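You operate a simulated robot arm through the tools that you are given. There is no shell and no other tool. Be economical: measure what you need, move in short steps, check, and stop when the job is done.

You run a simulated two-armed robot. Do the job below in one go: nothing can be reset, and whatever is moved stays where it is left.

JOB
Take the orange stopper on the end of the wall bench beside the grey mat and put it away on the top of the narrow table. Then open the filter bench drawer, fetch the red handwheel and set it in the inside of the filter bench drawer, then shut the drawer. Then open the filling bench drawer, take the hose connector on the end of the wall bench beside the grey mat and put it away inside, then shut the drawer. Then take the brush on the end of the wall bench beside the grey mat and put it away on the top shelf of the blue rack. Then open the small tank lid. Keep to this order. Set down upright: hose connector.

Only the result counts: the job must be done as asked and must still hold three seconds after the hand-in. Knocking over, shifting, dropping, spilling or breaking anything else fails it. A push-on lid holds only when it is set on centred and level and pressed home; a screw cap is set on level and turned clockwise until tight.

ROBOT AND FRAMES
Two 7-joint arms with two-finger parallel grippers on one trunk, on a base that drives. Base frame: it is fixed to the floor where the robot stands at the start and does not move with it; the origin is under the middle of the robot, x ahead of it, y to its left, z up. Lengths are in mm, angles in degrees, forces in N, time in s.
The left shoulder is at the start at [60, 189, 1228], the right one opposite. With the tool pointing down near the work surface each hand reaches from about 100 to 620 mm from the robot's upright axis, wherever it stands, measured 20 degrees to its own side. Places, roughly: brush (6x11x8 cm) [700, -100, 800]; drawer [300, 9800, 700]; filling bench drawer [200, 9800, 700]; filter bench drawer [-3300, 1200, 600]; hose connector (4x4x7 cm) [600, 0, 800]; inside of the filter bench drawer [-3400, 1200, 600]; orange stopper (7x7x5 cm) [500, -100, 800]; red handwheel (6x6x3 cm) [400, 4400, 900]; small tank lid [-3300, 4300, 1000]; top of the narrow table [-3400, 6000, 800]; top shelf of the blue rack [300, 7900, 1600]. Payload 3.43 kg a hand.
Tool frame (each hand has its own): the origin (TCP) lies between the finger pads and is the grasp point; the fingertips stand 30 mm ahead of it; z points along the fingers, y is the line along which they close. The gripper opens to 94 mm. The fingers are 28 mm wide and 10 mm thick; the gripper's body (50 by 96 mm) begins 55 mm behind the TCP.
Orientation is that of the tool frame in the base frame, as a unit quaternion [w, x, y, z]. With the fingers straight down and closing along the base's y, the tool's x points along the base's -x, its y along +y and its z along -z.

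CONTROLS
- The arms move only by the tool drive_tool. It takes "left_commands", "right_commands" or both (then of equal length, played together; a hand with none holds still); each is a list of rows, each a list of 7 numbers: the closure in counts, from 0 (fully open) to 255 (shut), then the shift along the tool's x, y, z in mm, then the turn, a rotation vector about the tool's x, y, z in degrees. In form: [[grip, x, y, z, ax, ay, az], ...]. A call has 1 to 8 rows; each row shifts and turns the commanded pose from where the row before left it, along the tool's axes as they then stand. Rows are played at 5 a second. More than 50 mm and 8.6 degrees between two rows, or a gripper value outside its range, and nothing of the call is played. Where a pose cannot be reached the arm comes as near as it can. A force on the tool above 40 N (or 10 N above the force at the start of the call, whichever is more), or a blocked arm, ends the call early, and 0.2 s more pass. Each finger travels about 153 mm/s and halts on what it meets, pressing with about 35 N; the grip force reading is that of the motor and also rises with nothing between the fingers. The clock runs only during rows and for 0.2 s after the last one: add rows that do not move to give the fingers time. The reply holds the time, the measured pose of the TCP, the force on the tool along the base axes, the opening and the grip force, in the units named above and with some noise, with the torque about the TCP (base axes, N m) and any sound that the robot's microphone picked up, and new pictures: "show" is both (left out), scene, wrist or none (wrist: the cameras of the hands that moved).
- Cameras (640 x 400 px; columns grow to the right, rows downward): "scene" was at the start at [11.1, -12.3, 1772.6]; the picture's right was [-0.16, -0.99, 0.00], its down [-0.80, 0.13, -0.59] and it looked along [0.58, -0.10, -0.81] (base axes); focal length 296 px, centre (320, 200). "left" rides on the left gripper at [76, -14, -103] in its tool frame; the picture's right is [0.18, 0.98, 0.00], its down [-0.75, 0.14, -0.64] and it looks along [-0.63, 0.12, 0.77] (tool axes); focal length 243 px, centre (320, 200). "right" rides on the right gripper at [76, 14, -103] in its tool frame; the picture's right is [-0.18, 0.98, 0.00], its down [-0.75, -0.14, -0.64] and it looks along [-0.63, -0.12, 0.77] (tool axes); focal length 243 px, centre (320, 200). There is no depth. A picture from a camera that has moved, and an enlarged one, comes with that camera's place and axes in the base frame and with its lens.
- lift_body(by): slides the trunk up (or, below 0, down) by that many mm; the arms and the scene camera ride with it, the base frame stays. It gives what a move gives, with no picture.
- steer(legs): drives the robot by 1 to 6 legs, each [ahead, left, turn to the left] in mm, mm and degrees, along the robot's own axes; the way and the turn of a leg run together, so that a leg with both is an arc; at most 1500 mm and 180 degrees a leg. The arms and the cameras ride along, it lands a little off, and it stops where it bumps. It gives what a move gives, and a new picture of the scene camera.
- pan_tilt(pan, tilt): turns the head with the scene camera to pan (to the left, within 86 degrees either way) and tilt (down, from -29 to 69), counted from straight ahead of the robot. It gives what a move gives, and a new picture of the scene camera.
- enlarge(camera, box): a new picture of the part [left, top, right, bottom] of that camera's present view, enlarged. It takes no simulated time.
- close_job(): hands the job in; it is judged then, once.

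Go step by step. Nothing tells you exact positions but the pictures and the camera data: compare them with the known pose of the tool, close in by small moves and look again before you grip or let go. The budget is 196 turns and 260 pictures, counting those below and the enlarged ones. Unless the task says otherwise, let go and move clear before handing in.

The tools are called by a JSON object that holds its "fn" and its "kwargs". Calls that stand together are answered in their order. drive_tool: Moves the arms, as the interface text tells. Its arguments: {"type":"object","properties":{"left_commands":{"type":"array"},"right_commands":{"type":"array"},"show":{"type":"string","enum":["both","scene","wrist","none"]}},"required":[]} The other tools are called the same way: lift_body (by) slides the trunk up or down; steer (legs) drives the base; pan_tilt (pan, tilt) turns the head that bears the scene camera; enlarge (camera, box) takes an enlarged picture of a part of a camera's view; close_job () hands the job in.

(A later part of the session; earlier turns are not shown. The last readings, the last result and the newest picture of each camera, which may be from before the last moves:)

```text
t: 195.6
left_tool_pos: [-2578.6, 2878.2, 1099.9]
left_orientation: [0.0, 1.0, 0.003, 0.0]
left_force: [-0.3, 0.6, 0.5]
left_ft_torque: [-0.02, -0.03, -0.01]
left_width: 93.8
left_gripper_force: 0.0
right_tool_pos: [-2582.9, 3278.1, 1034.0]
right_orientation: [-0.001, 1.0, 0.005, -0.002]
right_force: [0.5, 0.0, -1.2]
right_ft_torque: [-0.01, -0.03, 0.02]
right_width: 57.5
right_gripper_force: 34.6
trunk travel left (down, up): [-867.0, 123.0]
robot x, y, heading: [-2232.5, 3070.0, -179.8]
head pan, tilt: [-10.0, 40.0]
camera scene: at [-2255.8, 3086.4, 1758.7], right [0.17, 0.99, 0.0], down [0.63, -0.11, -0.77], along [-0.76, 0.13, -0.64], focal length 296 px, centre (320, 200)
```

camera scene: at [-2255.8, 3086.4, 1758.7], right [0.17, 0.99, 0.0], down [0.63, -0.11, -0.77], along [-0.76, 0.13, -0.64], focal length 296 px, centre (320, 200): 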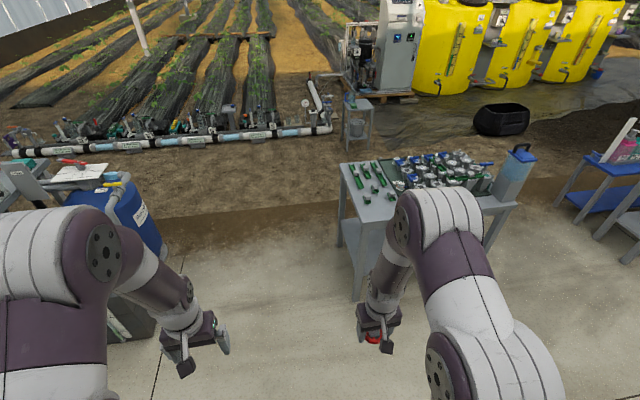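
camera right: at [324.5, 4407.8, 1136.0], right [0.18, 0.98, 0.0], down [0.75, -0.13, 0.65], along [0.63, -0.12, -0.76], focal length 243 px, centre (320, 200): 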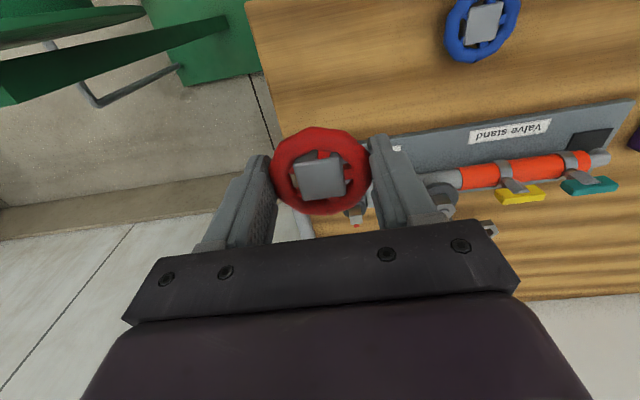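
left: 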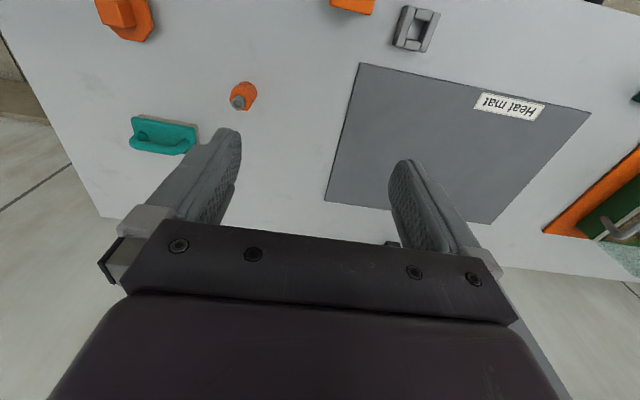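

{"fn": "steer", "kwargs": {"legs": [[0, 1000, 0], [0, 980, 0]]}}

{"fn": "pan_tilt", "kwargs": {"pan": 0, "tilt": 45}}

```text
t: 205.4
left_tool_pos: [-2573.4, 896.8, 1099.3]
left_orientation: [0.0, 1.0, 0.008, 0.0]
left_force: [-0.8, 1.1, 1.2]
left_ft_torque: [0.0, -0.03, -0.02]
left_width: 93.8
left_gripper_force: 0.1
right_tool_pos: [-2580.5, 1298.3, 1035.1]
right_orientation: [-0.001, 1.0, 0.01, -0.002]
right_force: [0.2, -0.1, 0.0]
right_ft_torque: [-0.02, -0.03, -0.04]
right_width: 57.4
right_gripper_force: 34.9
trunk travel left (down, up): [-867.0, 123.0]
robot x, y, heading: [-2229.7, 1095.3, -179.0]
head pan, tilt: [-10.0, 40.0]
camera scene: at [-2252.6, 1108.6, 1758.7], right [0.16, 0.99, 0.0], down [0.63, -0.1, -0.77], along [-0.76, 0.12, -0.64], focal length 296 px, centre (320, 200)
```

scene: 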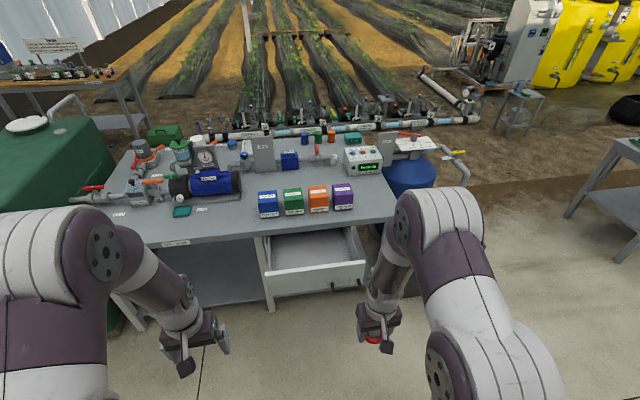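

```text
t: 206.2
left_tool_pos: [-2573.7, 896.7, 1098.9]
left_orientation: [-0.001, 1.0, 0.008, -0.001]
left_force: [-0.1, -0.8, 0.7]
left_ft_torque: [-0.03, 0.01, 0.02]
left_width: 93.7
left_gripper_force: 0.2
right_tool_pos: [-2581.1, 1298.3, 1034.5]
right_orientation: [-0.001, 1.0, 0.01, -0.002]
right_force: [-0.1, 0.6, -0.4]
right_ft_torque: [0.03, 0.06, -0.02]
right_width: 57.2
right_gripper_force: 35.3
trunk travel left (down, up): [-867.0, 123.0]
robot x, y, heading: [-2225.8, 1093.6, -179.1]
head pan, tilt: [0.0, 45.0]
camera scene: at [-2249.9, 1093.0, 1751.5], right [-0.02, 1.0, 0.0], down [0.71, 0.01, -0.71], along [-0.71, -0.01, -0.71], focal length 296 px, centre (320, 200)
```

scene: 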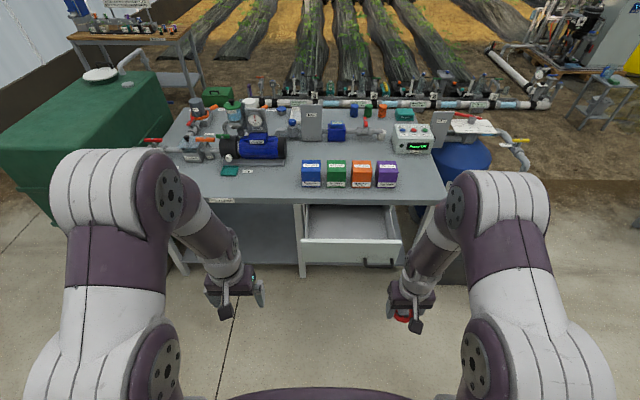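

The drawer still stands open. I'll move in 400 mm, set the hand over the opening at about [-3130, 1255], then lower the trunk.

{"fn": "steer", "kwargs": {"legs": [[400, 40, -0.9]]}}

{"fn": "drive_tool", "kwargs": {"right_commands": [[255, -45, 0, 0, 0, 0, 0], [255, -45, 0, 0, 0, 0, 0], [255, -45, 0, 0, 0, 0, 0]], "show": "both"}}

```text
t: 208.7
left_tool_pos: [-2969.8, 854.0, 1099.7]
left_orientation: [0.0, 1.0, 0.005, 0.0]
left_force: [0.3, -0.4, -0.7]
left_ft_torque: [0.0, 0.0, 0.03]
left_width: 93.9
left_gripper_force: 0.1
right_tool_pos: [-2974.9, 1255.4, 1034.7]
right_orientation: [-0.001, 1.0, 0.007, -0.002]
right_force: [0.2, 1.0, -0.5]
right_ft_torque: [-0.01, 0.0, -0.02]
right_width: 57.6
right_gripper_force: 34.7
trunk travel left (down, up): [-867.0, 123.0]
robot x, y, heading: [-2622.9, 1049.6, -179.7]
head pan, tilt: [0.0, 45.0]
camera scene: at [-2644.3, 1048.4, 1751.5], right [-0.01, 1.0, 0.0], down [0.71, 0.01, -0.71], along [-0.71, -0.01, -0.71], focal length 296 px, centre (320, 200)
```

scene: 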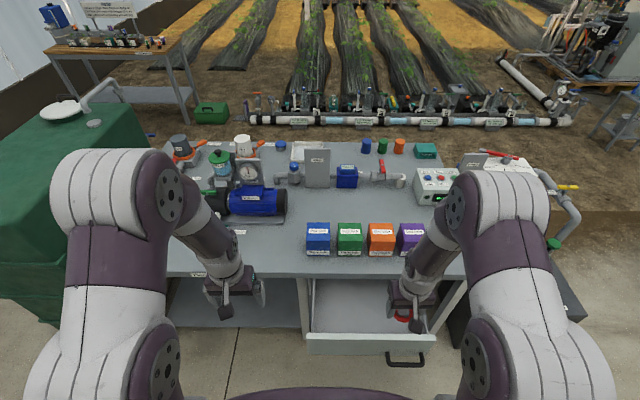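

```text
t: 209.4
left_tool_pos: [-2970.3, 854.1, 1100.4]
left_orientation: [0.0, 1.0, 0.006, 0.001]
left_force: [-0.3, -0.1, -0.3]
left_ft_torque: [0.0, -0.03, -0.02]
left_width: 94.1
left_gripper_force: 0.0
right_tool_pos: [-3111.4, 1252.4, 1035.5]
right_orientation: [-0.001, 1.0, 0.006, -0.002]
right_force: [-0.8, 0.4, -0.4]
right_ft_torque: [0.02, 0.01, -0.01]
right_width: 57.4
right_gripper_force: 34.9
trunk travel left (down, up): [-867.0, 123.0]
robot x, y, heading: [-2624.8, 1050.5, -179.4]
head pan, tilt: [0.0, 45.0]
camera scene: at [-2647.6, 1048.3, 1751.4], right [-0.01, 1.0, 0.0], down [0.71, 0.01, -0.71], along [-0.71, -0.01, -0.71], focal length 296 px, centre (320, 200)
camera right: at [-3035.2, 1240.3, 1137.6], right [-0.17, -0.99, 0.0], down [-0.75, 0.13, 0.64], along [-0.63, 0.11, -0.76], focal length 243 px, centre (320, 200)
```

scene: 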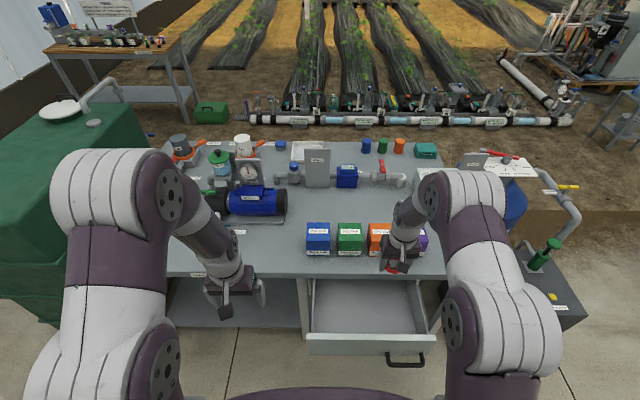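
right: 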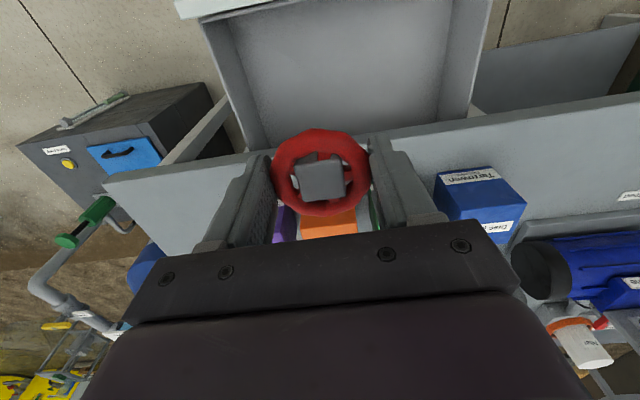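

The opening is only ~160 mm deep (x -3045…-3208), so I'll yaw the hand 90° to keep its camera off the drawer front.

{"fn": "drive_tool", "kwargs": {"right_commands": [[255, 0, 0, 0, 0, 0, 8.5], [255, 0, 0, 0, 0, 0, 8.5], [255, 0, 0, 0, 0, 0, 8.5], [255, 0, 0, 0, 0, 0, 8.5], [255, 0, 0, 0, 0, 0, 8.5], [255, 0, 0, 0, 0, 0, 8.5], [255, 0, 0, 0, 0, 0, 8.5], [255, 0, 0, 0, 0, 0, 8.5]], "show": "none"}}

{"fn": "drive_tool", "kwargs": {"right_commands": [[255, 0, 0, 0, 0, 0, 8.5], [255, 0, 0, 0, 0, 0, 8.5], [255, 0, 0, 0, 0, 0, 5], [255, 0, 0, 0, 0, 0, 0]], "show": "both"}}

```text
t: 211.2
left_tool_pos: [-2969.4, 854.7, 1100.7]
left_orientation: [0.0, 1.0, 0.005, -0.001]
left_force: [0.4, -0.2, 0.6]
left_ft_torque: [-0.03, -0.03, 0.02]
left_width: 94.1
left_gripper_force: 0.2
right_tool_pos: [-3111.3, 1252.8, 1034.2]
right_orientation: [0.001, 0.832, -0.554, -0.002]
right_force: [0.4, -0.1, -0.9]
right_ft_torque: [-0.01, 0.01, 0.0]
right_width: 57.4
right_gripper_force: 35.5
trunk travel left (down, up): [-867.0, 123.0]
robot x, y, heading: [-2623.6, 1053.1, -179.4]
head pan, tilt: [0.0, 45.0]
```

```text
t: 212.2
left_tool_pos: [-2969.2, 852.9, 1099.2]
left_orientation: [0.0, 1.0, 0.005, 0.0]
left_force: [0.2, 0.2, 0.1]
left_ft_torque: [0.0, -0.04, 0.01]
left_width: 94.0
left_gripper_force: 0.2
right_tool_pos: [-3110.5, 1252.1, 1034.8]
right_orientation: [0.001, 0.712, -0.702, -0.002]
right_force: [-0.5, 0.0, -0.5]
right_ft_torque: [0.0, 0.02, 0.02]
right_width: 57.5
right_gripper_force: 34.6
trunk travel left (down, up): [-867.0, 123.0]
robot x, y, heading: [-2622.3, 1047.4, -179.3]
head pan, tilt: [0.0, 45.0]
camera scene: at [-2645.6, 1048.3, 1751.4], right [-0.01, 1.0, 0.0], down [0.71, 0.01, -0.71], along [-0.71, -0.01, -0.71], focal length 296 px, centre (320, 200)
camera right: at [-3122.7, 1176.2, 1137.3], right [-0.99, 0.17, 0.0], down [0.13, 0.75, 0.64], along [0.11, 0.63, -0.77], focal length 243 px, centre (320, 200)
```

scene: 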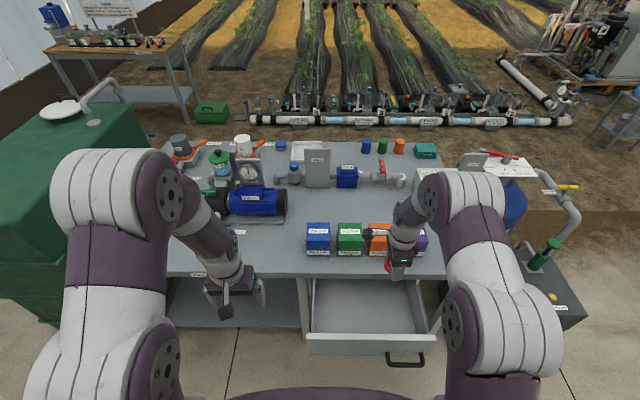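
right: 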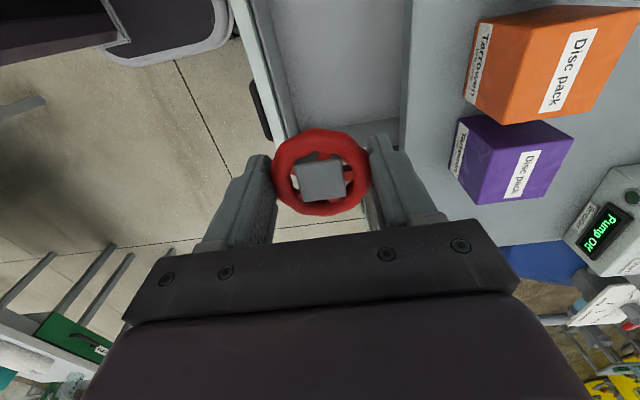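

{"fn": "drive_tool", "kwargs": {"right_commands": [[255, 0, 15, 0, 0, 0, 0], [255, 0, 0, 0, 0, 0, 0]], "show": "none"}}

{"fn": "lift_body", "kwargs": {"by": -270}}

{"fn": "enlarge", "kwargs": {"camera": "right", "box": [0, 0, 640, 400]}}

{"fn": "pan_tilt", "kwargs": {"pan": -5, "tilt": 50}}

```text
t: 212.8
left_tool_pos: [-2969.2, 853.7, 1100.4]
left_orientation: [0.0, 1.0, 0.006, 0.0]
left_force: [-0.6, -0.7, -0.4]
left_ft_torque: [0.01, -0.02, 0.02]
left_width: 93.8
left_gripper_force: 0.1
right_tool_pos: [-3125.2, 1253.1, 1033.8]
right_orientation: [0.001, 0.712, -0.702, -0.002]
right_force: [-0.6, -0.1, -0.8]
right_ft_torque: [-0.01, 0.01, -0.02]
right_width: 57.4
right_gripper_force: 34.9
trunk travel left (down, up): [-867.0, 123.0]
robot x, y, heading: [-2625.5, 1049.4, -179.3]
head pan, tilt: [0.0, 45.0]
```

```text
t: 215.6
left_tool_pos: [-2970.0, 853.2, 830.2]
left_orientation: [0.0, 1.0, 0.005, 0.0]
left_force: [-0.4, 0.2, 0.6]
left_ft_torque: [0.0, -0.04, -0.03]
left_width: 93.8
left_gripper_force: 0.1
right_tool_pos: [-3125.6, 1251.8, 764.7]
right_orientation: [0.001, 0.712, -0.702, -0.003]
right_force: [0.0, 0.0, -0.8]
right_ft_torque: [0.01, 0.01, -0.02]
right_width: 57.5
right_gripper_force: 35.4
trunk travel left (down, up): [-597.0, 393.0]
robot x, y, heading: [-2618.2, 1049.5, -179.4]
head pan, tilt: [0.0, 45.0]
```

```text
1.00 times, centred on (320, 200) of right (not enlarged: the box is as wide or as high as the picture)
camera zoom: at [-3138.4, 1176.1, 866.8], right [-0.99, 0.17, 0.0], down [0.13, 0.75, 0.64], along [0.11, 0.63, -0.77], focal length 243 px, centre (320, 200)
```

zoom: 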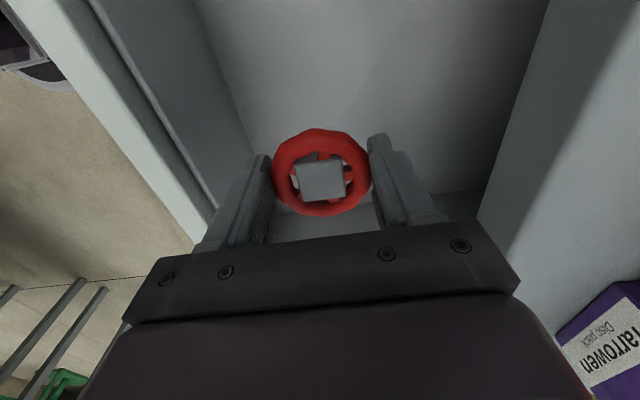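

```text
t: 216.3
left_tool_pos: [-2970.1, 853.4, 830.1]
left_orientation: [0.0, 1.0, 0.005, 0.001]
left_force: [0.0, -0.4, -1.0]
left_ft_torque: [-0.07, 0.02, -0.02]
left_width: 94.1
left_gripper_force: 0.2
right_tool_pos: [-3126.2, 1252.2, 764.5]
right_orientation: [0.002, 0.712, -0.702, -0.002]
right_force: [0.4, 0.0, -0.2]
right_ft_torque: [0.01, 0.01, 0.05]
right_width: 57.4
right_gripper_force: 34.8
trunk travel left (down, up): [-597.0, 393.0]
robot x, y, heading: [-2627.1, 1048.2, -179.1]
head pan, tilt: [-5.0, 50.0]
camera scene: at [-2641.0, 1055.0, 1474.6], right [0.08, 1.0, 0.0], down [0.76, -0.06, -0.64], along [-0.64, 0.05, -0.77], focal length 296 px, centre (320, 200)
```

scene: 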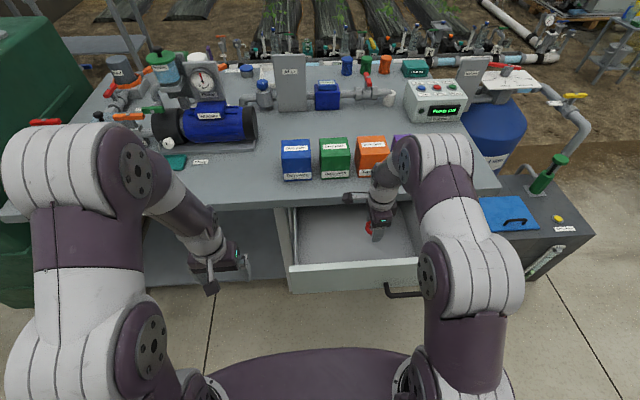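

{"fn": "lift_body", "kwargs": {"by": -90}}

{"fn": "enlarge", "kwargs": {"camera": "right", "box": [0, 0, 640, 400]}}

```text
t: 217.5
left_tool_pos: [-2969.3, 853.6, 740.6]
left_orientation: [0.001, 1.0, 0.006, 0.0]
left_force: [0.1, -1.1, -0.2]
left_ft_torque: [0.03, -0.03, 0.04]
left_width: 93.8
left_gripper_force: 0.0
right_tool_pos: [-3125.7, 1253.0, 675.5]
right_orientation: [0.001, 0.712, -0.702, -0.003]
right_force: [-0.7, -0.1, -0.6]
right_ft_torque: [0.0, -0.01, -0.01]
right_width: 57.4
right_gripper_force: 34.8
trunk travel left (down, up): [-507.0, 483.0]
robot x, y, heading: [-2623.1, 1048.6, -179.0]
head pan, tilt: [-5.0, 50.0]
```

```text
1.00 times, centred on (320, 200) of right (not enlarged: the box is as wide or as high as the picture)
camera zoom: at [-3138.3, 1176.1, 776.9], right [-0.99, 0.17, 0.01], down [0.13, 0.75, 0.64], along [0.11, 0.63, -0.77], focal length 243 px, centre (320, 200)
```

zoom: 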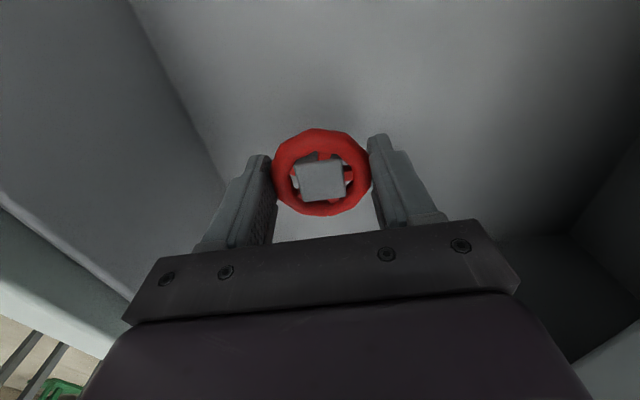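

{"fn": "drive_tool", "kwargs": {"right_commands": [[255, 0, 0, 4, 0, 0, 0], [255, 0, 0, 4, 0, 0, 0], [255, 0, 0, 4, 0, 0, 0], [255, 0, 0, 3, 0, 0, 0], [255, 0, 0, 0, 0, 0, 0]], "show": "wrist"}}

```text
t: 218.7
left_tool_pos: [-2969.4, 852.9, 739.0]
left_orientation: [0.001, 1.0, 0.005, -0.002]
left_force: [-0.4, 0.5, -0.3]
left_ft_torque: [-0.01, 0.02, 0.0]
left_width: 93.8
left_gripper_force: 0.0
right_tool_pos: [-3126.0, 1251.3, 659.1]
right_orientation: [0.002, 0.712, -0.702, -0.003]
right_force: [-0.1, -0.9, -1.1]
right_ft_torque: [-0.04, 0.01, 0.0]
right_width: 57.2
right_gripper_force: 34.9
trunk travel left (down, up): [-507.0, 483.0]
robot x, y, heading: [-2623.0, 1046.7, -179.1]
head pan, tilt: [-5.0, 50.0]
camera right: at [-3139.0, 1175.6, 761.1], right [-0.99, 0.17, 0.0], down [0.13, 0.75, 0.64], along [0.11, 0.63, -0.77], focal length 243 px, centre (320, 200)
```

right: 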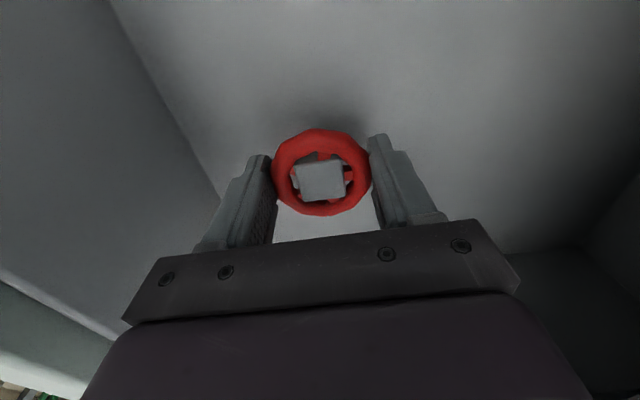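

{"fn": "drive_tool", "kwargs": {"right_commands": [[255, 0, 0, 4, 0, 0, 0], [255, 0, 0, 4, 0, 0, 0], [255, 0, 0, 1.5, 0, 0, 0], [255, 0, 0, 1.5, 0, 0, 0], [255, 0, 0, 0, 0, 0, 0]], "show": "none"}}

```text
t: 219.9
left_tool_pos: [-2970.5, 854.2, 739.3]
left_orientation: [0.0, 1.0, 0.005, 0.0]
left_force: [-1.1, 0.0, 0.5]
left_ft_torque: [-0.03, -0.03, 0.01]
left_width: 93.9
left_gripper_force: 0.1
right_tool_pos: [-3127.4, 1251.9, 649.1]
right_orientation: [0.001, 0.712, -0.702, -0.002]
right_force: [-0.5, 0.2, 0.0]
right_ft_torque: [0.02, -0.03, 0.01]
right_width: 57.3
right_gripper_force: 34.9
trunk travel left (down, up): [-507.0, 483.0]
robot x, y, heading: [-2623.1, 1048.4, -179.5]
head pan, tilt: [-5.0, 50.0]
```

{"fn": "drive_tool", "kwargs": {"right_commands": [[255, 0, 0, 2, 0, 0, 0], [255, 0, 0, 1.5, 0, 0, 0], [255, 0, 0, 1.5, 0, 0, 0], [255, 0, 0, 1.5, 0, 0, 0], [255, 0, 0, 0, 0, 0, 0]], "show": "none"}}

```text
t: 221.1
left_tool_pos: [-2969.1, 853.4, 739.1]
left_orientation: [-0.001, 1.0, 0.005, 0.0]
left_force: [0.3, 0.7, -0.3]
left_ft_torque: [0.02, -0.01, -0.02]
left_width: 93.9
left_gripper_force: 0.1
right_tool_pos: [-3126.8, 1252.2, 642.0]
right_orientation: [0.002, 0.712, -0.702, -0.003]
right_force: [0.1, -0.2, -0.5]
right_ft_torque: [0.0, 0.01, -0.03]
right_width: 57.3
right_gripper_force: 34.8
trunk travel left (down, up): [-507.0, 483.0]
robot x, y, heading: [-2623.3, 1049.4, -179.5]
head pan, tilt: [-5.0, 50.0]
```

{"fn": "drive_tool", "kwargs": {"right_commands": [[255, 0, 0, 1.5, 0, 0, 0], [255, 0, 0, 1.5, 0, 0, 0], [255, 0, 0, 1.5, 0, 0, 0], [255, 0, 0, 1.5, 0, 0, 0], [255, 0, 0, 0, 0, 0, 0]], "show": "wrist"}}

```text
t: 222.3
left_tool_pos: [-2967.5, 853.0, 740.7]
left_orientation: [-0.001, 1.0, 0.006, 0.0]
left_force: [0.2, -0.7, 0.4]
left_ft_torque: [0.03, 0.01, 0.0]
left_width: 93.8
left_gripper_force: 0.0
right_tool_pos: [-3126.6, 1251.6, 638.4]
right_orientation: [0.003, 0.712, -0.702, -0.005]
right_force: [-0.4, -0.8, 35.7]
right_ft_torque: [0.12, -0.04, 0.0]
right_width: 57.3
right_gripper_force: 35.0
trunk travel left (down, up): [-507.0, 483.0]
robot x, y, heading: [-2623.9, 1051.3, -179.3]
head pan, tilt: [-5.0, 50.0]
camera right: at [-3138.2, 1175.9, 740.7], right [-0.99, 0.17, 0.01], down [0.14, 0.75, 0.64], along [0.1, 0.64, -0.77], focal length 243 px, centre (320, 200)
```

right: 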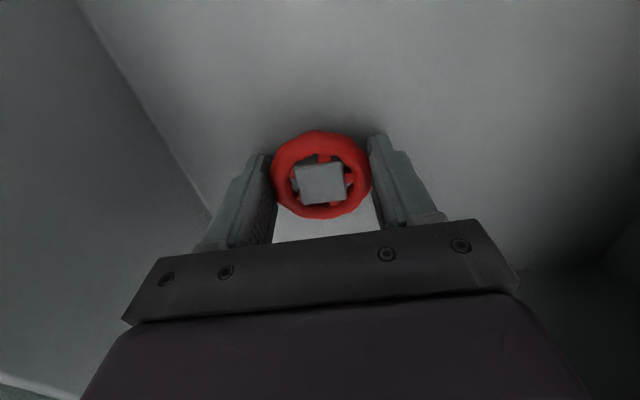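

Contact with the drawer floor. Ease up, open and rise.

{"fn": "drive_tool", "kwargs": {"right_commands": [[255, 0, 0, -2, 0, 0, 0], [40, 0, 0, 0, 0, 0, 0], [40, 0, 0, 0, 0, 0, 0], [40, 0, 0, 0, 0, 0, 0], [40, 0, 0, -30, 0, 0, 0], [40, 0, 0, -45, 0, 0, 0], [40, 0, 0, -45, 0, 0, 0], [40, 0, 0, -45, 0, 0, 0]], "show": "wrist"}}

```text
t: 224.1
left_tool_pos: [-2969.1, 853.9, 740.1]
left_orientation: [0.001, 1.0, 0.005, 0.0]
left_force: [0.5, 0.1, 0.4]
left_ft_torque: [0.01, -0.01, -0.04]
left_width: 94.0
left_gripper_force: 0.1
right_tool_pos: [-3122.9, 1251.8, 802.7]
right_orientation: [0.001, 0.712, -0.702, -0.003]
right_force: [-0.1, 0.2, 0.5]
right_ft_torque: [0.01, 0.03, 0.0]
right_width: 79.2
right_gripper_force: 0.0
trunk travel left (down, up): [-507.0, 483.0]
robot x, y, heading: [-2620.7, 1051.8, -179.3]
head pan, tilt: [-5.0, 50.0]
camera right: at [-3136.1, 1175.6, 905.0], right [-0.99, 0.17, 0.0], down [0.13, 0.75, 0.64], along [0.11, 0.63, -0.77], focal length 243 px, centre (320, 200)
```

right: 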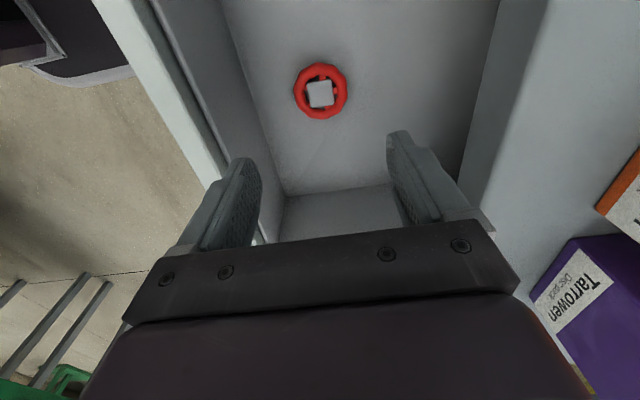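

The handwheel lies flat in the drawer. I'll back the hand out and pitch it forward-down with closed fingers to push the drawer shut at its middle.

{"fn": "steer", "kwargs": {"legs": [[-320, 38, -0.7]]}}

{"fn": "drive_tool", "kwargs": {"right_commands": [[255, 0, 0, 0, -3.6, -3.6, -6.22], [255, 0, 0, 0, -3.6, -3.6, -6.22], [255, 0, 0, 0, -3.6, -3.6, -6.22], [255, 0, 0, 0, -3.6, -3.6, -6.22], [255, 0, 0, 0, -3.6, -3.6, -6.22], [255, 0, 0, 0, -3.6, -3.6, -6.22], [255, 0, 0, 0, -3.6, -3.6, -6.22]], "show": "none"}}

{"fn": "drive_tool", "kwargs": {"right_commands": [[255, 0, 0, 0, -3.6, -3.6, -6.22], [255, 0, 0, 0, -3.6, -3.6, -6.22], [255, 0, 0, 0, -3.6, -3.6, -6.22], [255, 0, 0, 0, -3.6, -3.6, -6.22], [255, 0, 0, 0, -3.6, -3.6, -6.22], [255, 0, 0, 0, -3.6, -3.6, -6.22], [255, 0, 0, 0, 0, 0, 0]], "show": "none"}}

{"fn": "lift_body", "kwargs": {"by": -130}}

{"fn": "pan_tilt", "kwargs": {"pan": -10, "tilt": 40}}

```text
t: 226.2
left_tool_pos: [-2654.9, 821.8, 739.2]
left_orientation: [0.0, 1.0, 0.0, 0.0]
left_force: [0.1, -0.9, -0.5]
left_ft_torque: [0.0, -0.02, -0.04]
left_width: 94.0
left_gripper_force: 0.0
right_tool_pos: [-2804.9, 1223.0, 802.7]
right_orientation: [0.001, 0.708, -0.706, -0.002]
right_force: [0.7, 0.1, 0.6]
right_ft_torque: [0.02, -0.03, 0.03]
right_width: 79.1
right_gripper_force: 0.0
trunk travel left (down, up): [-507.0, 483.0]
robot x, y, heading: [-2302.4, 1017.0, -179.8]
head pan, tilt: [-5.0, 50.0]
camera scene: at [-2323.4, 1019.9, 1384.6], right [0.09, 1.0, 0.0], down [0.76, -0.07, -0.64], along [-0.64, 0.06, -0.77], focal length 296 px, centre (320, 200)
```

scene: 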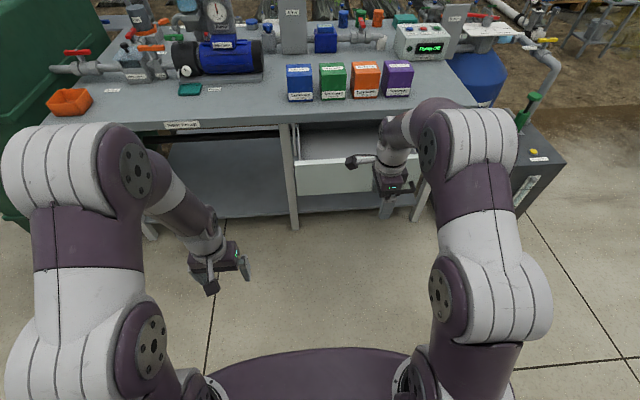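

```text
t: 227.8
left_tool_pos: [-2654.7, 822.4, 740.1]
left_orientation: [0.0, 1.0, -0.001, 0.0]
left_force: [0.4, -0.2, -0.3]
left_ft_torque: [0.0, 0.04, -0.01]
left_width: 93.8
left_gripper_force: 0.1
right_tool_pos: [-2804.1, 1222.3, 802.1]
right_orientation: [0.001, 0.882, -0.363, -0.302]
right_force: [1.2, -0.9, -0.2]
right_ft_torque: [0.01, -0.02, 0.04]
right_width: 0.0
right_gripper_force: 33.3
trunk travel left (down, up): [-507.0, 483.0]
robot x, y, heading: [-2303.3, 1011.2, -180.0]
head pan, tilt: [-5.0, 50.0]
```

```text
t: 229.4
left_tool_pos: [-2654.6, 822.4, 739.9]
left_orientation: [0.0, 1.0, 0.0, -0.001]
left_force: [-0.2, 0.6, 0.5]
left_ft_torque: [0.01, 0.0, 0.01]
left_width: 93.9
left_gripper_force: 0.0
right_tool_pos: [-2805.5, 1158.7, 803.9]
right_orientation: [-0.004, 0.864, -0.006, -0.503]
right_force: [0.1, 0.6, -1.3]
right_ft_torque: [-0.01, 0.0, -0.02]
right_width: 0.2
right_gripper_force: 32.9
right hand out of reach, approached as far as the arm can: row 4, 5, 6
trunk travel left (down, up): [-507.0, 483.0]
robot x, y, heading: [-2304.8, 1014.2, -180.0]
head pan, tilt: [-5.0, 50.0]
```

```text
t: 231.0
left_tool_pos: [-2655.7, 822.0, 609.8]
left_orientation: [-0.001, 1.0, 0.0, 0.0]
left_force: [0.4, 0.0, -0.3]
left_ft_torque: [-0.02, 0.02, 0.0]
left_width: 93.8
left_gripper_force: 0.0
right_tool_pos: [-2805.4, 1157.4, 674.3]
right_orientation: [-0.004, 0.864, -0.006, -0.503]
right_force: [0.4, 0.1, -0.3]
right_ft_torque: [0.03, -0.03, 0.02]
right_width: 0.0
right_gripper_force: 33.1
trunk travel left (down, up): [-377.0, 613.0]
robot x, y, heading: [-2305.8, 1015.4, -179.8]
head pan, tilt: [-5.0, 50.0]
```

```text
t: 231.7
left_tool_pos: [-2655.2, 822.0, 609.4]
left_orientation: [-0.001, 1.0, 0.0, 0.0]
left_force: [-0.3, -0.7, -0.2]
left_ft_torque: [0.01, 0.0, -0.01]
left_width: 94.2
left_gripper_force: 0.1
right_tool_pos: [-2805.8, 1158.3, 675.2]
right_orientation: [-0.004, 0.864, -0.006, -0.503]
right_force: [0.8, 1.2, -0.9]
right_ft_torque: [0.02, -0.02, 0.0]
right_width: 0.0
right_gripper_force: 33.3
trunk travel left (down, up): [-377.0, 613.0]
robot x, y, heading: [-2306.2, 1012.9, -179.9]
head pan, tilt: [-10.0, 40.0]
camera scene: at [-2331.4, 1028.0, 1268.7], right [0.17, 0.99, 0.0], down [0.63, -0.11, -0.77], along [-0.75, 0.13, -0.64], focal length 296 px, centre (320, 200)
```

scene: 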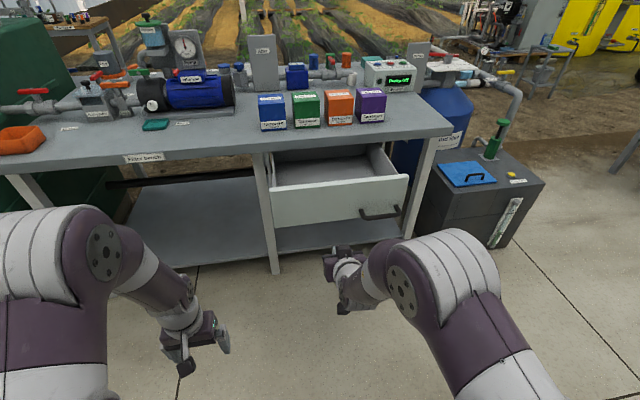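

{"fn": "steer", "kwargs": {"legs": [[0, -57, 0], [360, 0, 0]]}}

```text
t: 234.7
left_tool_pos: [-3023.9, 877.3, 609.4]
left_orientation: [0.0, 1.0, 0.002, 0.001]
left_force: [-1.5, 0.5, 0.0]
left_ft_torque: [0.0, -0.01, 0.01]
left_width: 94.1
left_gripper_force: 0.0
right_tool_pos: [-3175.3, 1212.8, 673.9]
right_orientation: [-0.003, 0.865, -0.005, -0.502]
right_force: [0.9, -0.2, -0.3]
right_ft_torque: [0.0, -0.04, 0.01]
right_width: 0.2
right_gripper_force: 33.2
trunk travel left (down, up): [-377.0, 613.0]
robot x, y, heading: [-2675.4, 1066.6, -179.9]
head pan, tilt: [-10.0, 40.0]
camera scene: at [-2700.2, 1084.3, 1268.7], right [0.17, 0.99, 0.0], down [0.63, -0.11, -0.77], along [-0.75, 0.13, -0.64], focal length 296 px, centre (320, 200)
```

scene: 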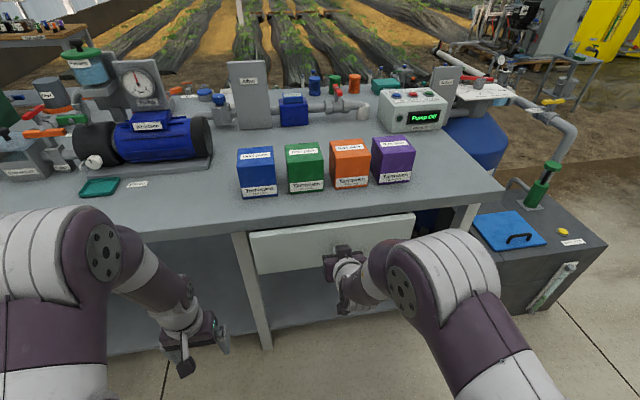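

{"fn": "steer", "kwargs": {"legs": [[34, 0, 0]]}}

{"fn": "enlarge", "kwargs": {"camera": "scene", "box": [200, 180, 480, 355]}}

```text
t: 235.6
left_tool_pos: [-3053.1, 877.5, 610.5]
left_orientation: [-0.001, 1.0, 0.001, 0.0]
left_force: [0.0, 0.8, -1.3]
left_ft_torque: [0.0, -0.04, -0.01]
left_width: 94.0
left_gripper_force: 0.1
right_tool_pos: [-3203.8, 1213.3, 671.1]
right_orientation: [-0.004, 0.866, -0.005, -0.5]
right_force: [-0.2, -0.7, -0.2]
right_ft_torque: [0.02, 0.0, -0.03]
right_width: 0.1
right_gripper_force: 32.7
trunk travel left (down, up): [-377.0, 613.0]
robot x, y, heading: [-2704.8, 1071.4, -179.6]
head pan, tilt: [-10.0, 40.0]
stopped in leg 1: the force on the tool passed its limit at 124 N (the readings are from after the stop); the commanded pose is now the measured one
camera scene: at [-2730.5, 1084.4, 1268.7], right [0.17, 0.99, 0.0], down [0.63, -0.11, -0.77], along [-0.75, 0.13, -0.64], focal length 296 px, centre (320, 200)
```

scene: 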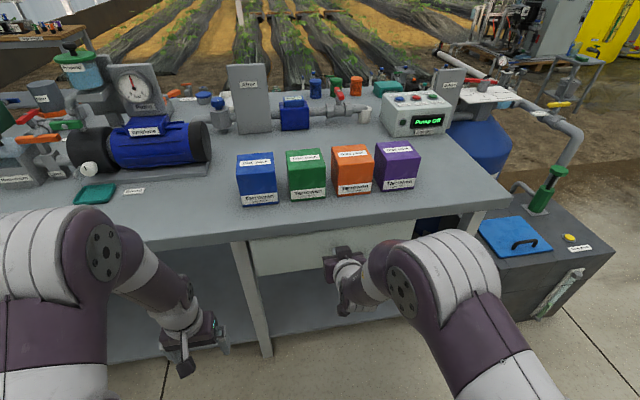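

```text
2.29 times, centred on (340, 268) of scene
camera zoom: at [-2730.5, 1084.4, 1268.7], right [0.17, 0.99, 0.0], down [0.63, -0.11, -0.77], along [-0.75, 0.13, -0.64], focal length 677 px, centre (274, 46)
```

zoom: 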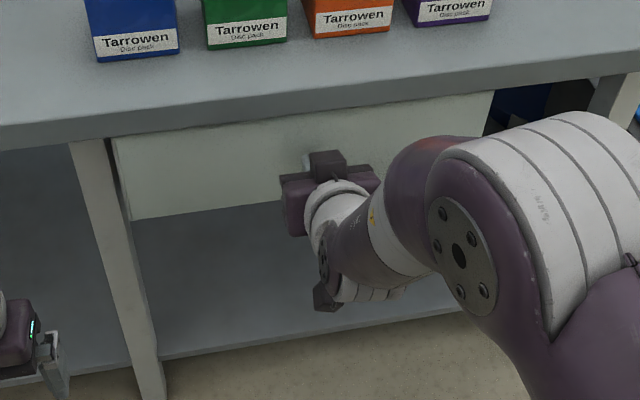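

The push met a hard stop, so the drawer should be shut. Backing off to check.

{"fn": "steer", "kwargs": {"legs": [[-400, 0, 0]]}}

{"fn": "enlarge", "kwargs": {"camera": "scene", "box": [220, 100, 440, 240]}}

```text
t: 238.1
left_tool_pos: [-2653.2, 877.5, 610.3]
left_orientation: [0.001, 1.0, 0.006, 0.0]
left_force: [1.0, 0.3, 0.6]
left_ft_torque: [-0.03, -0.02, -0.03]
left_width: 94.0
left_gripper_force: 0.2
right_tool_pos: [-2806.1, 1212.1, 672.3]
right_orientation: [-0.002, 0.865, 0.0, -0.501]
right_force: [0.9, -1.1, 0.0]
right_ft_torque: [-0.04, 0.01, 0.0]
right_width: 0.0
right_gripper_force: 32.9
trunk travel left (down, up): [-377.0, 613.0]
robot x, y, heading: [-2301.9, 1073.1, -179.2]
head pan, tilt: [-10.0, 40.0]
camera scene: at [-2331.3, 1087.3, 1268.7], right [0.16, 0.99, 0.0], down [0.63, -0.1, -0.77], along [-0.76, 0.12, -0.64], focal length 296 px, centre (320, 200)
```

scene: 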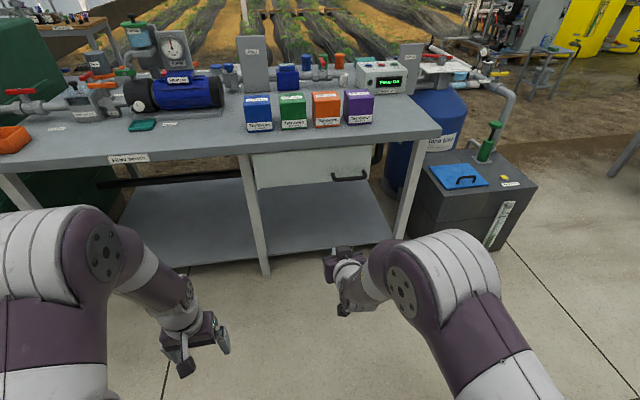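

```text
2.86 times, centred on (330, 170) of scene
camera zoom: at [-2331.3, 1087.3, 1268.7], right [0.16, 0.99, 0.0], down [0.63, -0.1, -0.77], along [-0.76, 0.12, -0.64], focal length 846 px, centre (291, 286)
```

zoom: 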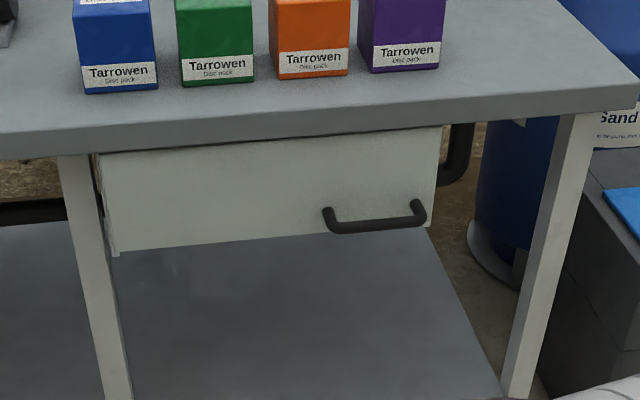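

The drawer is shut (handle back at x≈-3205). Next I restore the hand, raise the trunk and drive toward the filling bench at [200, 9800].

{"fn": "drive_tool", "kwargs": {"right_commands": [[0, 0, 0, 0, 0, 8.5, 0], [0, 0, 0, 0, 0, 8.5, 0], [0, 0, 0, 0, 0, 8.5, 0], [0, 0, 0, 0, 0, 8.5, 0], [0, 0, 0, 0, 0, 8.5, 0], [0, 0, 0, 0, 0, 8.5, 0], [0, 0, 0, 0, 0, 8.5, 0], [0, 0, 0, 0, 0, 0.5, 0]], "show": "none"}}

{"fn": "lift_body", "kwargs": {"by": 400}}

{"fn": "drive_tool", "kwargs": {"right_commands": [[0, 40, -10, 0, 0, 0, 0], [0, 40, -10, 0, 0, 0, 0], [0, 40, -10, 0, 0, 0, 0], [0, 35, -10, 0, 0, 0, 0], [0, 0, 0, 0, 0, 0, 0]], "show": "none"}}

{"fn": "steer", "kwargs": {"legs": [[0, -1000, 0], [0, -960, 0], [0, 0, 179.2], [1000, 0, 0], [900, 0, 0], [0, 0, 90]]}}

```text
t: 239.9
left_tool_pos: [-2652.0, 876.1, 608.7]
left_orientation: [0.0, 1.0, 0.006, 0.001]
left_force: [0.6, -0.4, 0.2]
left_ft_torque: [0.0, 0.01, -0.01]
left_width: 93.7
left_gripper_force: 0.0
right_tool_pos: [-2811.1, 1219.6, 675.8]
right_orientation: [-0.021, 0.997, -0.011, -0.07]
right_force: [-1.2, 0.1, 0.4]
right_ft_torque: [0.03, 0.02, 0.05]
right_width: 93.8
right_gripper_force: 0.0
right hand out of reach, approached as far as the arm can: row 4, 5
trunk travel left (down, up): [-377.0, 613.0]
robot x, y, heading: [-2302.5, 1071.8, -179.1]
head pan, tilt: [-10.0, 40.0]
```

```text
t: 243.7
left_tool_pos: [-2652.9, 877.9, 1009.4]
left_orientation: [0.001, 1.0, 0.006, 0.001]
left_force: [0.1, -0.3, 1.1]
left_ft_torque: [-0.03, -0.02, 0.01]
left_width: 94.1
left_gripper_force: 0.0
right_tool_pos: [-2811.5, 1220.3, 1076.7]
right_orientation: [-0.021, 0.997, -0.011, -0.071]
right_force: [0.5, 0.0, 0.1]
right_ft_torque: [-0.03, -0.02, -0.01]
right_width: 93.9
right_gripper_force: 0.0
trunk travel left (down, up): [-777.0, 213.0]
robot x, y, heading: [-2308.6, 1070.7, -179.4]
head pan, tilt: [-10.0, 40.0]
```

```text
t: 244.9
left_tool_pos: [-2654.2, 876.6, 1009.0]
left_orientation: [0.0, 1.0, 0.006, 0.001]
left_force: [-0.2, 0.2, 0.7]
left_ft_torque: [0.03, -0.01, 0.0]
left_width: 93.8
left_gripper_force: 0.1
right_tool_pos: [-2657.9, 1259.8, 1056.0]
right_orientation: [-0.022, 0.997, -0.01, -0.069]
right_force: [0.6, -0.3, 0.0]
right_ft_torque: [0.01, -0.03, 0.01]
right_width: 94.0
right_gripper_force: 0.0
trunk travel left (down, up): [-777.0, 213.0]
robot x, y, heading: [-2305.8, 1074.6, -179.4]
head pan, tilt: [-10.0, 40.0]
```

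```text
t: 274.9
left_tool_pos: [-652.2, 3350.4, 1010.0]
left_orientation: [0.0, -0.7, 0.715, -0.001]
left_force: [-0.4, -0.5, -0.1]
left_ft_torque: [0.02, 0.0, 0.0]
left_width: 94.3
left_gripper_force: 0.1
right_tool_pos: [-268.4, 3341.2, 1056.2]
right_orientation: [0.066, -0.685, 0.724, 0.033]
right_force: [0.2, -0.2, 0.6]
right_ft_torque: [-0.04, -0.03, 0.0]
right_width: 93.8
right_gripper_force: 0.0
trunk travel left (down, up): [-777.0, 213.0]
robot x, y, heading: [-467.3, 2997.6, 88.8]
head pan, tilt: [-10.0, 40.0]
camera scene: at [-453.7, 3020.6, 1668.7], right [0.98, -0.19, 0.0], down [-0.12, -0.63, -0.77], along [0.15, 0.75, -0.64], focal length 296 px, centre (320, 200)
```

scene: 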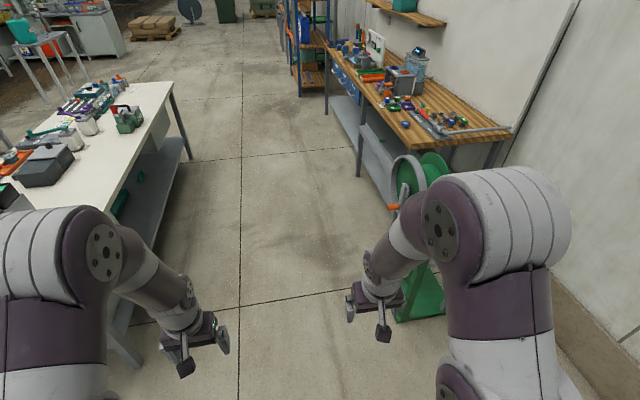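

{"fn": "steer", "kwargs": {"legs": [[1500, -30, 1.2], [1500, 0, 0], [1500, 0, 0]]}}

{"fn": "pan_tilt", "kwargs": {"pan": -20, "tilt": 25}}

```text
refused: leg 1 is longer than a leg can be; nothing moved
```

```text
t: 275.7
left_tool_pos: [-651.9, 3351.3, 1009.7]
left_orientation: [-0.001, -0.7, 0.714, 0.0]
left_force: [0.0, -0.3, 0.0]
left_ft_torque: [0.03, 0.01, -0.02]
left_width: 94.2
left_gripper_force: 0.1
right_tool_pos: [-268.0, 3340.7, 1054.8]
right_orientation: [0.066, -0.685, 0.725, 0.034]
right_force: [0.1, -0.2, -0.5]
right_ft_torque: [-0.05, -0.01, -0.03]
right_width: 94.1
right_gripper_force: 0.1
trunk travel left (down, up): [-777.0, 213.0]
robot x, y, heading: [-466.6, 3000.4, 88.9]
head pan, tilt: [-20.0, 25.0]
camera scene: at [-437.0, 3023.2, 1692.0], right [0.93, -0.36, 0.0], down [-0.15, -0.39, -0.91], along [0.33, 0.84, -0.42], focal length 296 px, centre (320, 200)
```

scene: 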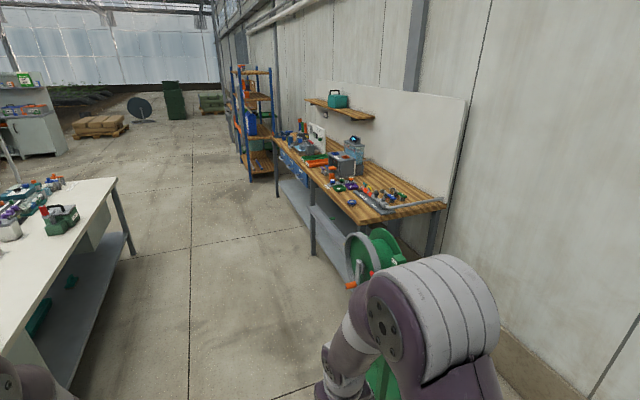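

{"fn": "steer", "kwargs": {"legs": [[1490, 0, 1], [1500, 0, 0], [1500, 0, 0], [600, 0, 0]]}}

```text
t: 300.0
left_tool_pos: [-769.9, 8405.5, 1010.2]
left_orientation: [0.0, 0.718, -0.696, 0.0]
left_force: [-0.3, -0.2, -0.1]
left_ft_torque: [-0.01, 0.0, -0.02]
left_width: 93.8
left_gripper_force: 0.0
right_tool_pos: [-387.8, 8416.2, 1054.7]
right_orientation: [0.064, -0.704, 0.706, 0.035]
right_force: [0.2, -0.8, -0.1]
right_ft_torque: [-0.01, -0.01, -0.01]
right_width: 93.8
right_gripper_force: 0.1
trunk travel left (down, up): [-777.0, 213.0]
robot x, y, heading: [-568.9, 8062.4, 91.6]
head pan, tilt: [-20.0, 25.0]
camera scene: at [-538.7, 8090.0, 1692.0], right [0.95, -0.31, 0.0], down [-0.13, -0.4, -0.91], along [0.28, 0.86, -0.42], focal length 296 px, centre (320, 200)
```

scene: 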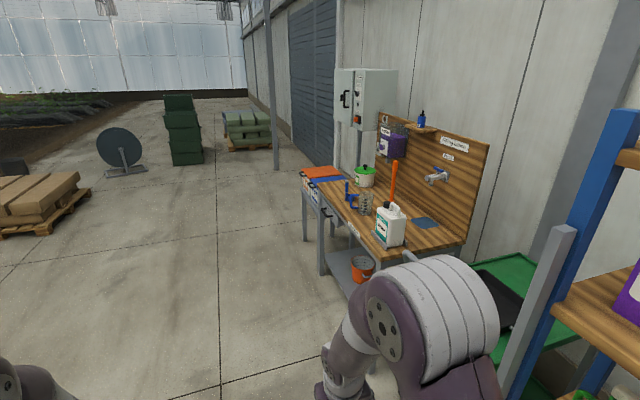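

The filling bench is ahead on the right. I'll drive alongside it and turn to face it.

{"fn": "steer", "kwargs": {"legs": [[1450, 0, 0], [300, 0, 0], [0, 0, -91.6]]}}

{"fn": "pan_tilt", "kwargs": {"pan": 0, "tilt": 40}}

```text
t: 312.5
left_tool_pos: [-324.4, 9989.1, 1010.4]
left_orientation: [0.0, -0.038, 0.999, -0.001]
left_force: [1.3, 0.0, -0.6]
left_ft_torque: [-0.03, 0.03, -0.01]
left_width: 93.7
left_gripper_force: 0.2
right_tool_pos: [-296.4, 9607.3, 1054.9]
right_orientation: [0.072, -0.022, 0.997, -0.019]
right_force: [0.4, -0.6, 0.2]
right_ft_torque: [0.02, -0.01, 0.02]
right_width: 93.6
right_gripper_force: 0.1
trunk travel left (down, up): [-777.0, 213.0]
robot x, y, heading: [-656.8, 9772.0, 4.4]
head pan, tilt: [-20.0, 25.0]
camera scene: at [-630.3, 9741.3, 1692.0], right [-0.27, -0.96, 0.0], down [-0.41, 0.11, -0.91], along [0.87, -0.24, -0.42], focal length 296 px, centre (320, 200)
```

scene: 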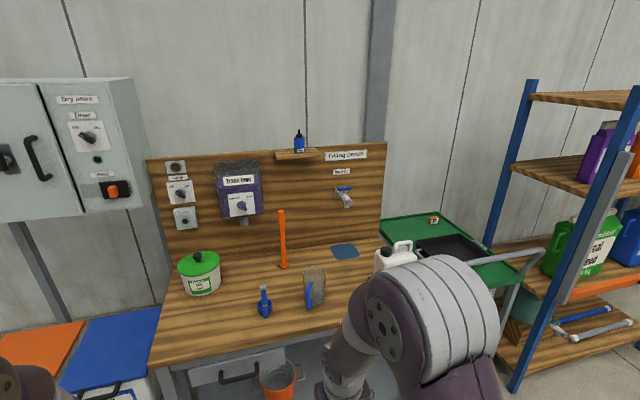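

```text
t: 313.4
left_tool_pos: [-324.1, 9987.9, 1009.2]
left_orientation: [-0.001, -0.038, 0.999, 0.0]
left_force: [-0.1, -0.6, -0.7]
left_ft_torque: [-0.03, -0.01, 0.01]
left_width: 94.1
left_gripper_force: 0.0
right_tool_pos: [-298.4, 9607.6, 1056.0]
right_orientation: [0.072, -0.023, 0.997, -0.019]
right_force: [-0.9, -0.4, -0.4]
right_ft_torque: [0.01, 0.01, -0.01]
right_width: 93.9
right_gripper_force: 0.0
trunk travel left (down, up): [-777.0, 213.0]
robot x, y, heading: [-658.7, 9769.2, 4.5]
head pan, tilt: [0.0, 40.0]
camera scene: at [-634.4, 9772.4, 1668.8], right [0.08, -1.0, 0.0], down [-0.64, -0.05, -0.77], along [0.76, 0.06, -0.64], focal length 296 px, centre (320, 200)
```

scene: 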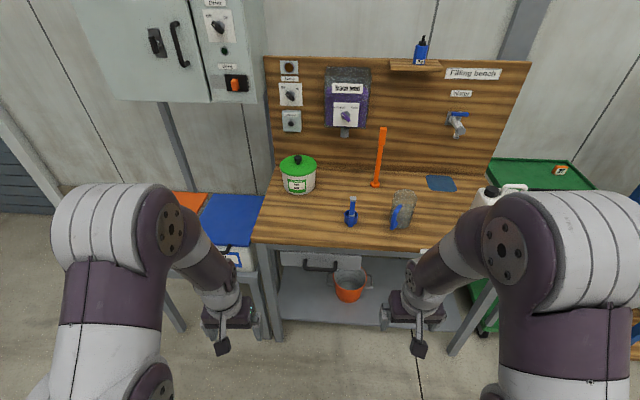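

{"fn": "steer", "kwargs": {"legs": [[0, 0, -4.4]]}}

{"fn": "enlarge", "kwargs": {"camera": "scene", "box": [220, 200, 460, 350]}}

{"fn": "lift_body", "kwargs": {"by": -400}}

{"fn": "enlarge", "kwargs": {"camera": "scene", "box": [220, 150, 460, 300]}}

```text
t: 314.2
left_tool_pos: [-309.2, 9962.4, 1010.5]
left_orientation: [-0.001, 0.001, 1.0, -0.001]
left_force: [-0.3, 1.1, -0.2]
left_ft_torque: [-0.01, 0.01, 0.01]
left_width: 94.0
left_gripper_force: 0.1
right_tool_pos: [-310.5, 9580.2, 1055.5]
right_orientation: [0.07, 0.017, 0.997, -0.021]
right_force: [-0.6, -0.3, 0.5]
right_ft_torque: [0.0, 0.01, -0.02]
right_width: 93.8
right_gripper_force: 0.1
trunk travel left (down, up): [-777.0, 213.0]
robot x, y, heading: [-655.7, 9770.7, -0.1]
head pan, tilt: [0.0, 40.0]
camera scene: at [-634.2, 9771.2, 1668.7], right [0.0, -1.0, 0.0], down [-0.64, 0.0, -0.77], along [0.77, 0.0, -0.64], focal length 296 px, centre (320, 200)
```

scene: 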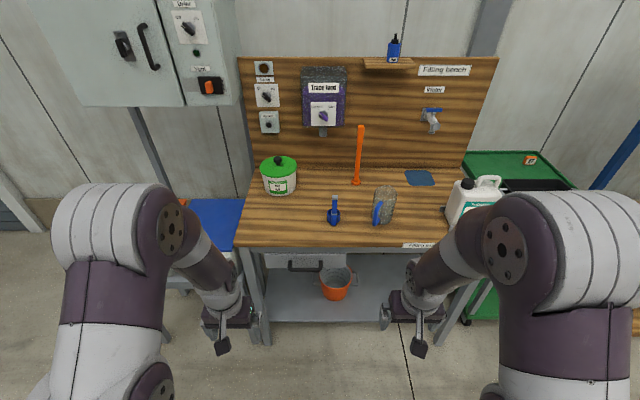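

```text
2.67 times, centred on (340, 275) of scene
camera zoom: at [-634.2, 9771.2, 1668.7], right [0.0, -1.0, 0.0], down [-0.64, 0.0, -0.77], along [0.77, 0.0, -0.64], focal length 790 px, centre (267, 0)
```

zoom: 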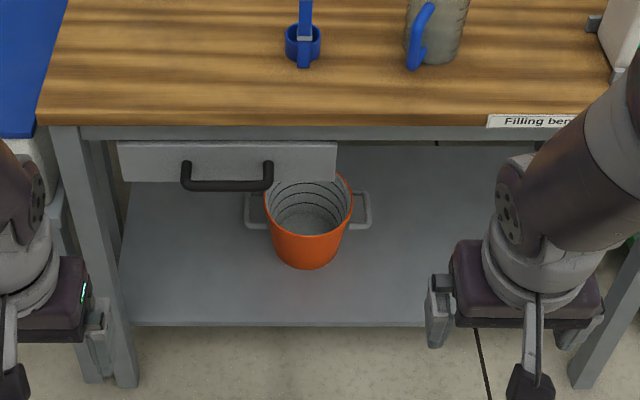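

```text
t: 318.1
left_tool_pos: [-308.4, 9962.0, 611.4]
left_orientation: [-0.002, 0.001, 1.0, 0.0]
left_force: [0.8, 0.7, -0.4]
left_ft_torque: [0.02, -0.01, -0.02]
left_width: 93.8
left_gripper_force: 0.1
right_tool_pos: [-310.3, 9580.7, 655.0]
right_orientation: [0.07, 0.018, 0.997, -0.022]
right_force: [0.3, -0.1, 0.1]
right_ft_torque: [-0.01, -0.01, 0.0]
right_width: 93.8
right_gripper_force: 0.0
trunk travel left (down, up): [-377.0, 613.0]
robot x, y, heading: [-656.9, 9771.1, 0.2]
head pan, tilt: [0.0, 40.0]
```

```text
2.67 times, centred on (340, 225) of scene
camera zoom: at [-634.4, 9770.6, 1268.7], right [0.0, -1.0, 0.0], down [-0.64, 0.0, -0.77], along [0.77, 0.0, -0.64], focal length 790 px, centre (267, 133)
```

zoom: 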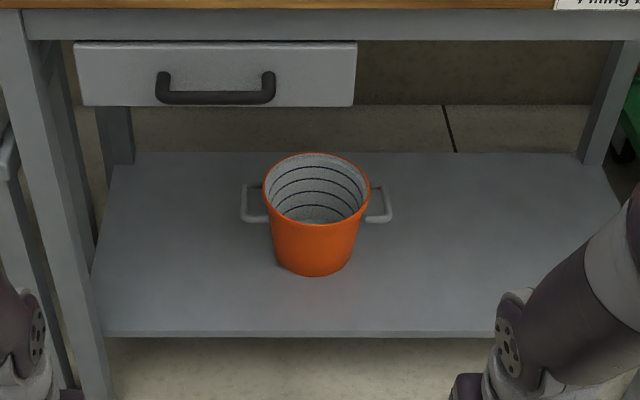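

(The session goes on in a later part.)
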